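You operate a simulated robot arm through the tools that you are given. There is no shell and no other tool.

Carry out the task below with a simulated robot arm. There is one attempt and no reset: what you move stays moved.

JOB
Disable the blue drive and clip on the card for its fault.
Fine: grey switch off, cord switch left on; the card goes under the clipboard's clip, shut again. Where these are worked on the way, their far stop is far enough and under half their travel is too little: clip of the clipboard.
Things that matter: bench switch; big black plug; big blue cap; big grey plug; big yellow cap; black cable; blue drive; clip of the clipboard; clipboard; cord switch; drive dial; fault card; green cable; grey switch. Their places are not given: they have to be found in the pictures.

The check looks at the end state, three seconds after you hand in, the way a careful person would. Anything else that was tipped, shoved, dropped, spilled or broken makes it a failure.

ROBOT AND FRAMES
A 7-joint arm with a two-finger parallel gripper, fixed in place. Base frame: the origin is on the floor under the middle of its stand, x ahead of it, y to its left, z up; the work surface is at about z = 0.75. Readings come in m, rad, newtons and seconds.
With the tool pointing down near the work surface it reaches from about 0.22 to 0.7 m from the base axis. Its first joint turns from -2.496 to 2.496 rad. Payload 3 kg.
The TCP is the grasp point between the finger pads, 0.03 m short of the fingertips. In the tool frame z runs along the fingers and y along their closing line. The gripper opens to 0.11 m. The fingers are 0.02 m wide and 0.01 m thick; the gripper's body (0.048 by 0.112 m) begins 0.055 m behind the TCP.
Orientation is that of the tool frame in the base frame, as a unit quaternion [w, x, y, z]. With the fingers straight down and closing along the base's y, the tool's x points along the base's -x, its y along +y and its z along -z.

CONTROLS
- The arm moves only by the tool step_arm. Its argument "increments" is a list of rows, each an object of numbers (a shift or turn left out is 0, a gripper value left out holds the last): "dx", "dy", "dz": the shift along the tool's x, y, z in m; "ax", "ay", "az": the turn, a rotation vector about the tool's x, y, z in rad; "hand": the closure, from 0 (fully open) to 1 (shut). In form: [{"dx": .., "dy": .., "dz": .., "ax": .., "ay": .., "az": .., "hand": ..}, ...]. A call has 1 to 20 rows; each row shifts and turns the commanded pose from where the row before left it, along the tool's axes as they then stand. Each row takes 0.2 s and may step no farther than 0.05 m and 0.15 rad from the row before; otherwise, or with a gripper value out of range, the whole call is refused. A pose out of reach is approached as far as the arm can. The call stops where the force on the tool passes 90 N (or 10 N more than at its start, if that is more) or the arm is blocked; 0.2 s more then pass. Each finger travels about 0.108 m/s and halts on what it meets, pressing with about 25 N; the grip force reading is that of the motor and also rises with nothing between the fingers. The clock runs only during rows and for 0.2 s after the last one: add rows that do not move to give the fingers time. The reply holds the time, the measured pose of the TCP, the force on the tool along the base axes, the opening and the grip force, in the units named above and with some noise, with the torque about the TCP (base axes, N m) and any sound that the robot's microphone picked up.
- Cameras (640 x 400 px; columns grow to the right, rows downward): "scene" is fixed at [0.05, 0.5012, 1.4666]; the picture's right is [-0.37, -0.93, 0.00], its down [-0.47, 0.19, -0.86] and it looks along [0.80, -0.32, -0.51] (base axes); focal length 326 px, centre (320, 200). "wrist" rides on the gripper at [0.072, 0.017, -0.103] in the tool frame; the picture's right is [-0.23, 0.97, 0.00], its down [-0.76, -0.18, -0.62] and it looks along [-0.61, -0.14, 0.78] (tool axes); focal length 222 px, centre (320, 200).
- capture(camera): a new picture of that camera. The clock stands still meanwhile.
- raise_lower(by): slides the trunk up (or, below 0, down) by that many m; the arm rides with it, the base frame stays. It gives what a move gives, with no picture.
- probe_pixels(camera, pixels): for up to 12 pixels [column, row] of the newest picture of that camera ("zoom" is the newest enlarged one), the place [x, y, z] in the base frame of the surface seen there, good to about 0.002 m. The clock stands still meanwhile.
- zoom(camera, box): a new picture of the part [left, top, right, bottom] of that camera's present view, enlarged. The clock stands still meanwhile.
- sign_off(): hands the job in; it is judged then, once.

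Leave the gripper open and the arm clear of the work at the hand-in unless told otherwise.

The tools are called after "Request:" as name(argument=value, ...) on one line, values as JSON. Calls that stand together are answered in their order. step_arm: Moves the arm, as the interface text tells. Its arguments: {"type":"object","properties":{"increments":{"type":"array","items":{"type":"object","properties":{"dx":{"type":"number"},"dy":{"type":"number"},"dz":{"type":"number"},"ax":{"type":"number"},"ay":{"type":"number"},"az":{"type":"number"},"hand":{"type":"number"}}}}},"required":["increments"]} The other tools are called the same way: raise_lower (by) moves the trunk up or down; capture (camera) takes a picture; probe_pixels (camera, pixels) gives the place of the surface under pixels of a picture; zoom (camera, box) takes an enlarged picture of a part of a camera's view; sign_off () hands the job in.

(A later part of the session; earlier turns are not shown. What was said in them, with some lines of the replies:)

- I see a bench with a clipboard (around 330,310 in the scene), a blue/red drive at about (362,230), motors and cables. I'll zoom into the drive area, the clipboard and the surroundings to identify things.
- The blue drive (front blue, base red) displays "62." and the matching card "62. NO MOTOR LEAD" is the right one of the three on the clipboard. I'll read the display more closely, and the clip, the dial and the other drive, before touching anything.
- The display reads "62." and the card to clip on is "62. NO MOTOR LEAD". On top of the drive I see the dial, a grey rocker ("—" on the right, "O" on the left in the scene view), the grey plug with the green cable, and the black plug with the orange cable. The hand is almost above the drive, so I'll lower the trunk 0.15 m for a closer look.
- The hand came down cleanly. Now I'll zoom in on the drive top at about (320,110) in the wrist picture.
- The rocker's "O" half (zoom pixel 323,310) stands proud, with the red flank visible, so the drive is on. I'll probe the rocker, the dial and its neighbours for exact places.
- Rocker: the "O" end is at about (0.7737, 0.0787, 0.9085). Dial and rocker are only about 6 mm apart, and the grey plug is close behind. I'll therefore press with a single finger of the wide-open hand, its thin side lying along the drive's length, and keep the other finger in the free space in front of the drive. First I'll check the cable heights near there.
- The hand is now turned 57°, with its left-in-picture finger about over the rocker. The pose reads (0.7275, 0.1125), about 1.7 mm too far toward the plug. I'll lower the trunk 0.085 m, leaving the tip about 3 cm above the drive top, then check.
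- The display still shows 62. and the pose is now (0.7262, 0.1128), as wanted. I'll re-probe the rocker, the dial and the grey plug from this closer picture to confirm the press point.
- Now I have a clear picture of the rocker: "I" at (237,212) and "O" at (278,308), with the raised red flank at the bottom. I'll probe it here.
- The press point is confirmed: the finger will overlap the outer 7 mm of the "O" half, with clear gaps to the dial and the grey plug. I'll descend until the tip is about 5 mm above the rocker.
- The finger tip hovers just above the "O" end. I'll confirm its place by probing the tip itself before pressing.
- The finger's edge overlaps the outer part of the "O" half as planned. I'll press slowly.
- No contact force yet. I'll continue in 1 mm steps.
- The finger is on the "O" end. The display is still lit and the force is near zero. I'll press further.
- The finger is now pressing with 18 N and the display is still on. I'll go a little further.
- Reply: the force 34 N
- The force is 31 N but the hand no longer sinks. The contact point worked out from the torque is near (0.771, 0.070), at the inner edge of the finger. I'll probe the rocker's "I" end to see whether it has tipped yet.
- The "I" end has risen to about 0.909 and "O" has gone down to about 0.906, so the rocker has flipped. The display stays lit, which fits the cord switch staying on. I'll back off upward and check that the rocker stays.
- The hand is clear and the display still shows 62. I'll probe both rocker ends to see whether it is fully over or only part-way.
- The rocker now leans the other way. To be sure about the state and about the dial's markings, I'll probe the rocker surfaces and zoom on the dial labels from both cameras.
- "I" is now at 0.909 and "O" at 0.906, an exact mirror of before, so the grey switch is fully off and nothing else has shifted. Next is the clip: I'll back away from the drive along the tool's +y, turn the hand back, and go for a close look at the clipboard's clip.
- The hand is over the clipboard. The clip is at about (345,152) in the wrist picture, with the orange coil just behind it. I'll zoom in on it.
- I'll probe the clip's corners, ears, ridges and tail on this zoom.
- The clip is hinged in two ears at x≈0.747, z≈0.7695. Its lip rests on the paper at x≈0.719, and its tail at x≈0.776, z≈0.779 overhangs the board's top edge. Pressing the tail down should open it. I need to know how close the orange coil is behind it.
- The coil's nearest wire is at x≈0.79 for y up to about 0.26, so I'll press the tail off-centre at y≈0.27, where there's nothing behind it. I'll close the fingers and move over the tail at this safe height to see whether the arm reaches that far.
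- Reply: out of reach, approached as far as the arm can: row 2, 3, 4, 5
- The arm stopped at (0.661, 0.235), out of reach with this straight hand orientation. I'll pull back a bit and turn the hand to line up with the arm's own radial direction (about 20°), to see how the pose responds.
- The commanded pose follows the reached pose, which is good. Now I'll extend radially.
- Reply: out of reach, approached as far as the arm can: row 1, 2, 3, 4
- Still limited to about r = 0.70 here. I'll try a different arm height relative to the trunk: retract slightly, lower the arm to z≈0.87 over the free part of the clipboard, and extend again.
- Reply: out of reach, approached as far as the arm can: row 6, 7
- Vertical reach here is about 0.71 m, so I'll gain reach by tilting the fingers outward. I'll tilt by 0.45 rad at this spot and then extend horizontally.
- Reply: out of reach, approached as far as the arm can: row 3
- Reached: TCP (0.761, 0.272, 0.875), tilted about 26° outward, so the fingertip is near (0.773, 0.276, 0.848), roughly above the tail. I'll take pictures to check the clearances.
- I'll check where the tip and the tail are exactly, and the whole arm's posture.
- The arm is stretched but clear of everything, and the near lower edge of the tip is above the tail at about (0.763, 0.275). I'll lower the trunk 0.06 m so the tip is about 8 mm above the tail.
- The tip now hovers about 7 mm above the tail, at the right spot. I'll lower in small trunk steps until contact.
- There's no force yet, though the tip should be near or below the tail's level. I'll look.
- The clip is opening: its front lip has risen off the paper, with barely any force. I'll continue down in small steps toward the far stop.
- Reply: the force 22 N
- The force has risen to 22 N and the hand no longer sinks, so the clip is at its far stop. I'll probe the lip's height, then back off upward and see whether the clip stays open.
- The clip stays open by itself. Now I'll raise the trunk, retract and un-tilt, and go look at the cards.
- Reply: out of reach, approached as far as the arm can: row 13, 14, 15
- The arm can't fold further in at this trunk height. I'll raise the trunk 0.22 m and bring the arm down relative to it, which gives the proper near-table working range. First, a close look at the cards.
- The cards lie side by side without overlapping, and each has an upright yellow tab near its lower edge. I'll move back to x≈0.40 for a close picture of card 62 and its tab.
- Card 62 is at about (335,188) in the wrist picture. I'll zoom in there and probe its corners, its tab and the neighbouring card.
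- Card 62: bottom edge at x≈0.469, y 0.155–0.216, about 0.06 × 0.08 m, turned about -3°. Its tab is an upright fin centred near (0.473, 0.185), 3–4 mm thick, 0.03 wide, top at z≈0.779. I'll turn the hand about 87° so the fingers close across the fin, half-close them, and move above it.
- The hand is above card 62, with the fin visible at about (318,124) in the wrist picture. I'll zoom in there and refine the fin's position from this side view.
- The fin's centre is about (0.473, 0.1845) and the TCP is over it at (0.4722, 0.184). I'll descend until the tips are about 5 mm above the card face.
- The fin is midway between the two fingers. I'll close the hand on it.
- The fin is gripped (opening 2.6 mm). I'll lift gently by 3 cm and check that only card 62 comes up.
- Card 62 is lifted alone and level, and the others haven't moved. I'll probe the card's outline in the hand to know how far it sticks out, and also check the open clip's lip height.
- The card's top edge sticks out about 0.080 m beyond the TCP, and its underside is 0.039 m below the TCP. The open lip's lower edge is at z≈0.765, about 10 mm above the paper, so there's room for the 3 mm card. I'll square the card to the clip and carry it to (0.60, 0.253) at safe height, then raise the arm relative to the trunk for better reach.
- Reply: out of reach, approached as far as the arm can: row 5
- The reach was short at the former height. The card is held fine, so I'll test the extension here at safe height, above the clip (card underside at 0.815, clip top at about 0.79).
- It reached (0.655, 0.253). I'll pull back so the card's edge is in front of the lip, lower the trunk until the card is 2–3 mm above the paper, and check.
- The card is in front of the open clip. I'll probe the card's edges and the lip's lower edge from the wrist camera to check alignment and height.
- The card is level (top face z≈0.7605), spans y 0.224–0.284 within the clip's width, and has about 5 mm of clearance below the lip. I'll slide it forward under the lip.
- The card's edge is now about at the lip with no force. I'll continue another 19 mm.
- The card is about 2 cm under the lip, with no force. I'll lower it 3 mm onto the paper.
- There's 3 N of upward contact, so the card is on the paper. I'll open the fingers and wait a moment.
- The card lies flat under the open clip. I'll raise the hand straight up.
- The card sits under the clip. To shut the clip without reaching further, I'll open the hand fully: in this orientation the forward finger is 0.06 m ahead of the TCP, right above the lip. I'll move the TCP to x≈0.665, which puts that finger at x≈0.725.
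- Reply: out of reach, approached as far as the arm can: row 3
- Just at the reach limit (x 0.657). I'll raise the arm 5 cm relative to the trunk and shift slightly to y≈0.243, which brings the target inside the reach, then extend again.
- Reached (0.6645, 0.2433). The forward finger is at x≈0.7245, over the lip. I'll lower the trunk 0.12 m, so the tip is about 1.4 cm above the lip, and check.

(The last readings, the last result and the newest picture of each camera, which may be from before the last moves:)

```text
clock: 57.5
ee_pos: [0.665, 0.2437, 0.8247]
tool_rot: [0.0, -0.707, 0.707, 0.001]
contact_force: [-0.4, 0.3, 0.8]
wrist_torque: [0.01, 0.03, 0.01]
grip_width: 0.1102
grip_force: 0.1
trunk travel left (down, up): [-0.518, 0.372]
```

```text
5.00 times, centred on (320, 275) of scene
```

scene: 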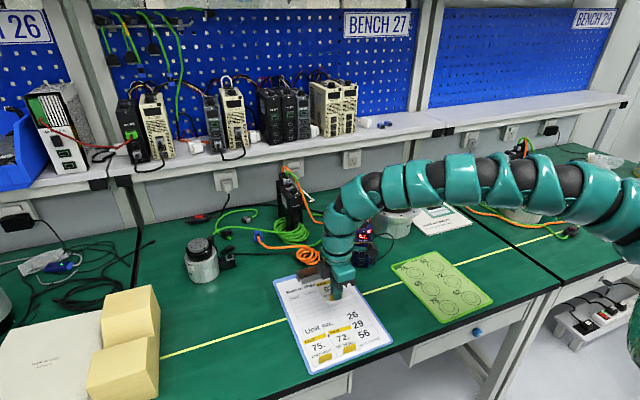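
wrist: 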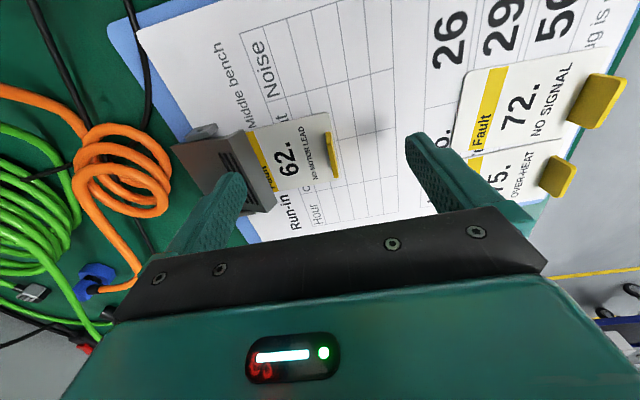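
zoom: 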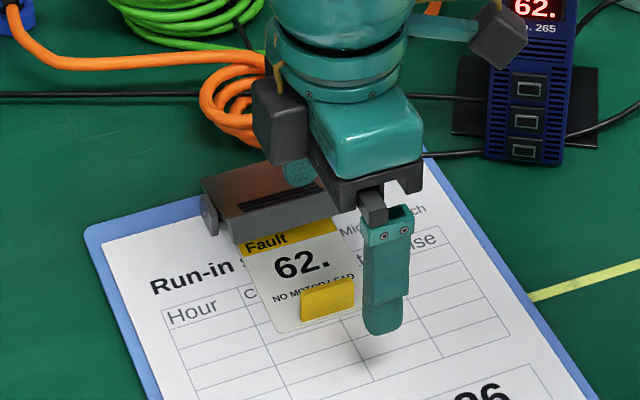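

The forward finger is over the lip, the rear finger over free paper, and the card's tab is untouched in between. I'll lower in small steps to shut the clip.

Request:
raise_lower(by=-0.012)

Request:
raise_lower(by=-0.004)

Request:
zoom(camera="wrist", box=[140, 90, 360, 250])

```text
clock: 58.1
ee_pos: [0.6654, 0.2436, 0.813]
tool_rot: [0.0, -0.707, 0.707, 0.001]
contact_force: [-1.7, -0.2, 1.6]
wrist_torque: [-0.04, -0.07, -0.02]
grip_width: 0.1101
grip_force: 0.1
trunk travel left (down, up): [-0.506, 0.384]
```

```text
clock: 58.6
ee_pos: [0.6644, 0.2441, 0.8088]
tool_rot: [0.001, -0.707, 0.707, 0.001]
contact_force: [0.8, 0.9, 1.1]
wrist_torque: [0.0, -0.02, 0.03]
grip_width: 0.1101
grip_force: 0.0
trunk travel left (down, up): [-0.502, 0.388]
```

```text
2.50 times, centred on (250, 170) of wrist
```

zoom: 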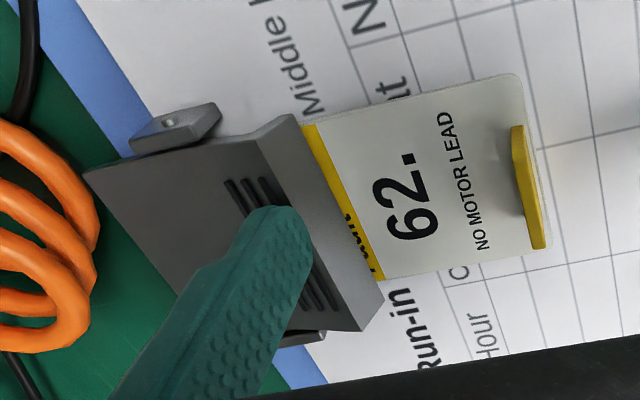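

The finger is on the ridges and the clip is swinging down. I'll continue until it resists.

Request:
raise_lower(by=-0.003)

Request:
raise_lower(by=-0.003)

Request:
zoom(camera="wrist", box=[140, 90, 360, 250])

Request:
zoom(camera="scene", box=[270, 235, 370, 315])

```text
clock: 59.1
ee_pos: [0.6647, 0.2434, 0.8056]
tool_rot: [0.0, 0.707, -0.707, -0.001]
contact_force: [-0.3, 0.1, 0.3]
wrist_torque: [0.0, 0.0, 0.01]
grip_width: 0.1098
grip_force: 0.1
trunk travel left (down, up): [-0.499, 0.391]
```

```text
clock: 59.7
ee_pos: [0.6635, 0.2437, 0.8023]
tool_rot: [-0.001, 0.707, -0.707, 0.0]
contact_force: [0.2, 0.2, 2.7]
wrist_torque: [-0.02, -0.12, -0.03]
grip_width: 0.1096
grip_force: 0.0
trunk travel left (down, up): [-0.496, 0.394]
```

```text
2.50 times, centred on (250, 170) of wrist
```

zoom: 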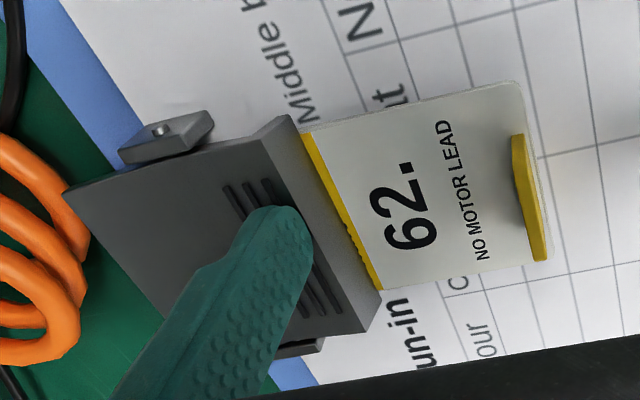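

```text
5.00 times, centred on (320, 275) of scene
```

zoom: 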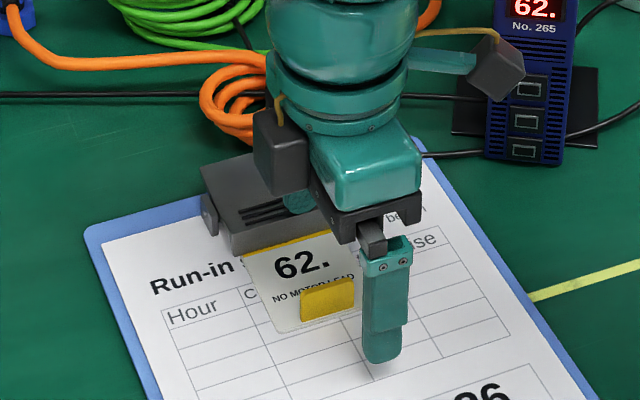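

The finger has met light resistance (2.7 N) and the lip is down on the card. I'll press 2 mm more to make sure it is seated.

Request:
raise_lower(by=-0.002)

Request:
zoom(camera="wrist", box=[140, 90, 360, 250])

```text
clock: 60.2
ee_pos: [0.6664, 0.243, 0.8017]
tool_rot: [0.002, -0.707, 0.708, -0.001]
contact_force: [-0.4, -0.1, 11.7]
wrist_torque: [0.0, -0.56, -0.13]
grip_width: 0.1096
grip_force: 0.1
trunk travel left (down, up): [-0.494, 0.396]
```

```text
2.50 times, centred on (250, 170) of wrist
```

zoom: 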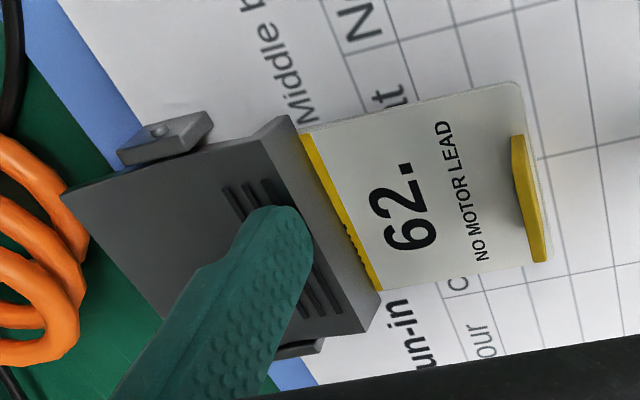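

The force is 11.7 N and the hand no longer sinks, so the clip is shut on the card. I'll raise the hand clear and inspect.

Request:
raise_lower(by=0.15)

Request:
step_arm(increments=[{"dy": 0.04}, {"dy": 0.03}, {"dx": 0.04}, {"dx": 0.04}, {"dx": 0.04}, {}])

Request:
capture(camera="scene")

Request:
capture(camera="wrist")

Request:
zoom(camera="scene", box=[285, 255, 365, 315])

```text
clock: 61.9
ee_pos: [0.6645, 0.2442, 0.9491]
tool_rot: [0.0, -0.707, 0.707, 0.001]
contact_force: [-0.3, 0.4, -0.3]
wrist_torque: [0.02, 0.0, 0.0]
grip_width: 0.11
grip_force: 0.0
trunk travel left (down, up): [-0.644, 0.246]
```

```text
clock: 63.3
ee_pos: [0.6213, 0.1495, 0.9581]
tool_rot: [0.0, -0.707, 0.708, 0.0]
contact_force: [0.1, 0.3, -0.2]
wrist_torque: [-0.01, 0.0, 0.04]
grip_width: 0.1099
grip_force: 0.1
out of reach, approached as far as the arm can: row 4, 5
trunk travel left (down, up): [-0.644, 0.246]
```

```text
taken
```

scene: 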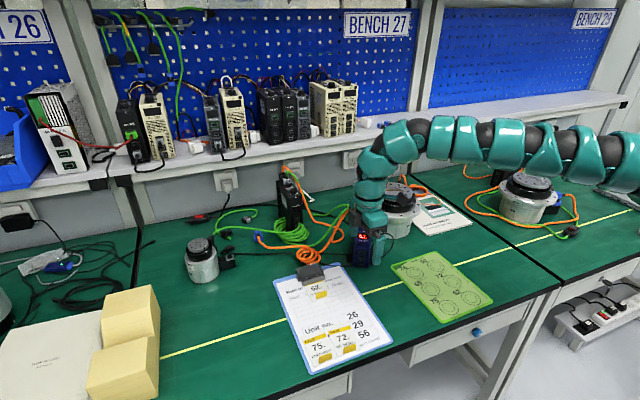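

```text
taken
```

wrist: 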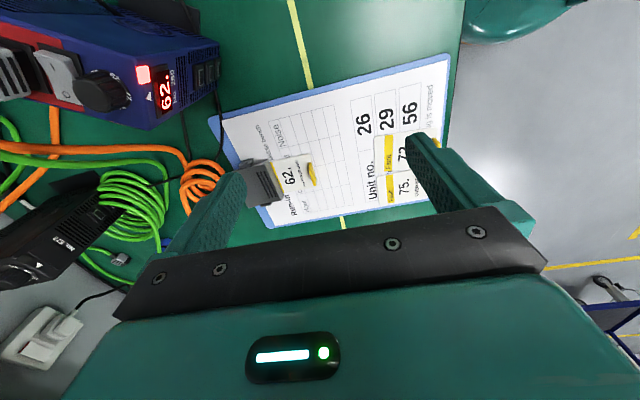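

```text
6.67 times, centred on (325, 285) of scene
```

zoom: 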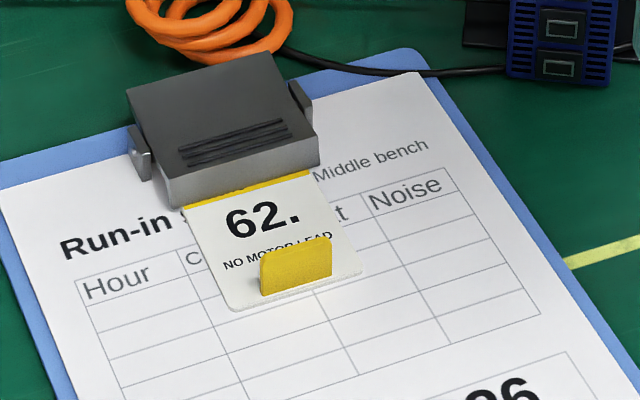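

The clip is shut on card 62, the other two cards are in place and the hand is clear. I'll check the clip height, and check the rocker and surroundings again in the wrist picture.

Request:
probe_pixels(camera="zoom", pixels=[[180, 195], [240, 185], [310, 160], [180, 170], [250, 75], [140, 100], [240, 295], [350, 270], [200, 215]])

Request:
zoom(camera="wrist", box=[0, 20, 180, 140])

Request:
zoom(camera="scene", box=[170, 150, 410, 280])

```text
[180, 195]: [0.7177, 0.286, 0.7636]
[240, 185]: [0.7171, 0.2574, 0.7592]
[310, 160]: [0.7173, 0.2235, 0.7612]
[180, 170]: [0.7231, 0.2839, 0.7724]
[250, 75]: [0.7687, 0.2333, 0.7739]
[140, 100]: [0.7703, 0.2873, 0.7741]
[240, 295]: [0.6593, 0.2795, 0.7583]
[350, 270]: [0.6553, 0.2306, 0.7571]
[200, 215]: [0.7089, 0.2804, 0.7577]
```

```text
3.33 times, centred on (90, 80) of wrist
```

zoom: 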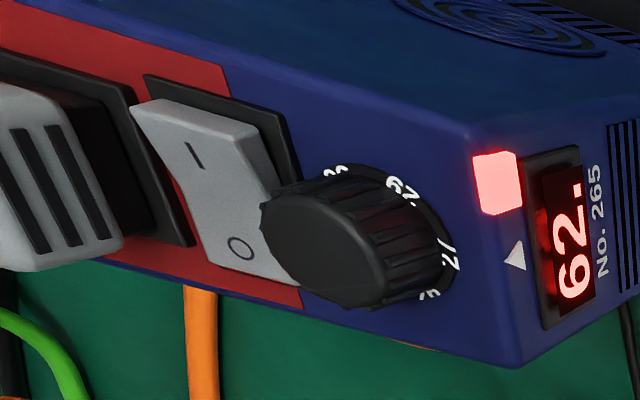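

```text
2.67 times, centred on (290, 215) of scene
```

zoom: 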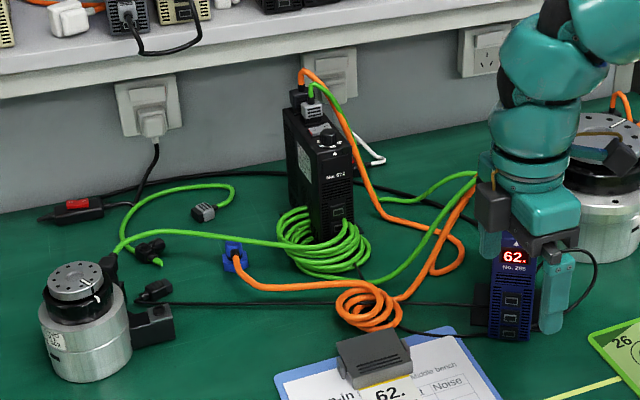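

All good: "I" is up, "O" is down, the dial is unchanged, plugs and cables are in place, the cord's red switch is untouched, and the lip rests on the card (below 0.759). I'll raise the trunk to leave the arm well clear, with the hand open.

Request:
raise_lower(by=0.2)

Request:
capture(camera="scene")

Request:
zoom(camera="scene", box=[260, 190, 420, 380])

```text
clock: 65.5
ee_pos: [0.6208, 0.1491, 1.1572]
tool_rot: [-0.001, 0.707, -0.707, 0.0]
contact_force: [0.3, 0.4, 0.0]
wrist_torque: [0.01, 0.03, -0.04]
grip_width: 0.1101
grip_force: 0.1
trunk travel left (down, up): [-0.844, 0.046]
```

```text
taken
```

scene: 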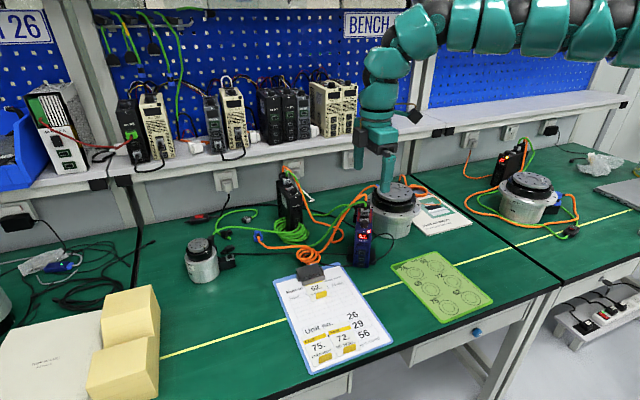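

```text
2.11 times, centred on (340, 285) of scene
```

zoom: 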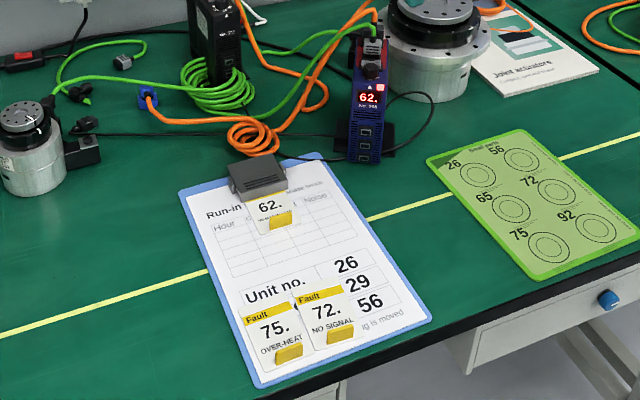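

Everything looks undisturbed. There is a small note at the bottom of the sheet (around 370,340). I'll read it before handing in.

Request:
zoom(camera="scene", box=[300, 320, 400, 380])

Request:
zoom(camera="scene", box=[345, 190, 395, 270])

```text
6.40 times, centred on (350, 350) of scene
```

zoom: 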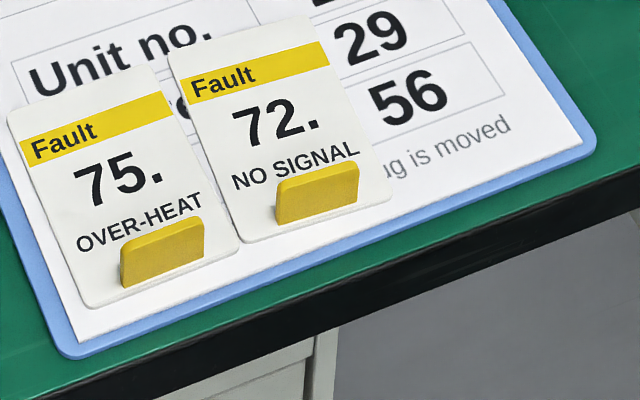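

```text
5.00 times, centred on (370, 230) of scene
```

zoom: 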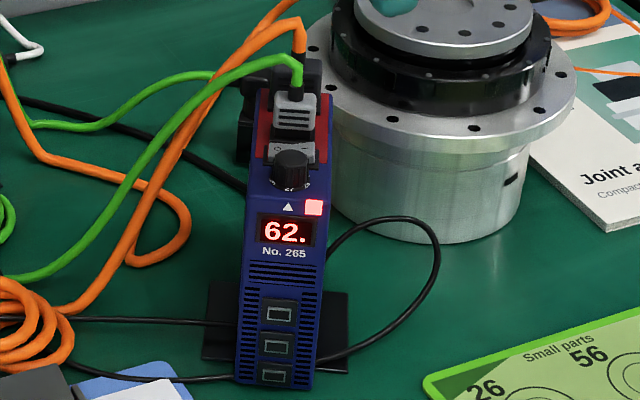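

The note ends in "…ug is moved", seemingly "before a plug is moved", and no plug was touched. The grey switch is off, the cord switch is still on, card 62 is under the shut clip, and the hand is open and clear. I'm handing in.

Request:
sign_off()

```text
The job is handed in.
```

The blue drive is switched off at its grey switch, and the "62. NO MOTOR LEAD" card is under the clipboard's clip, which is shut again. I have handed the job in; no verdict came back.

- **Switch:** the rocker now sits the opposite way from the start, with "O" down and "I" up. The cord switch was not touched. The drive's display still reads "62.", which I took to mean the cord power is still on.
- **Card:** its top edge is about 2 cm under the clip, and the lip rests on the card. The other two fault cards did not move.
- **Surroundings:** in the last pictures nothing else looked moved: plugs, caps, cables, dial, the other drives and the motors.
- **Arm:** the gripper is open and the arm is raised clear of the work.
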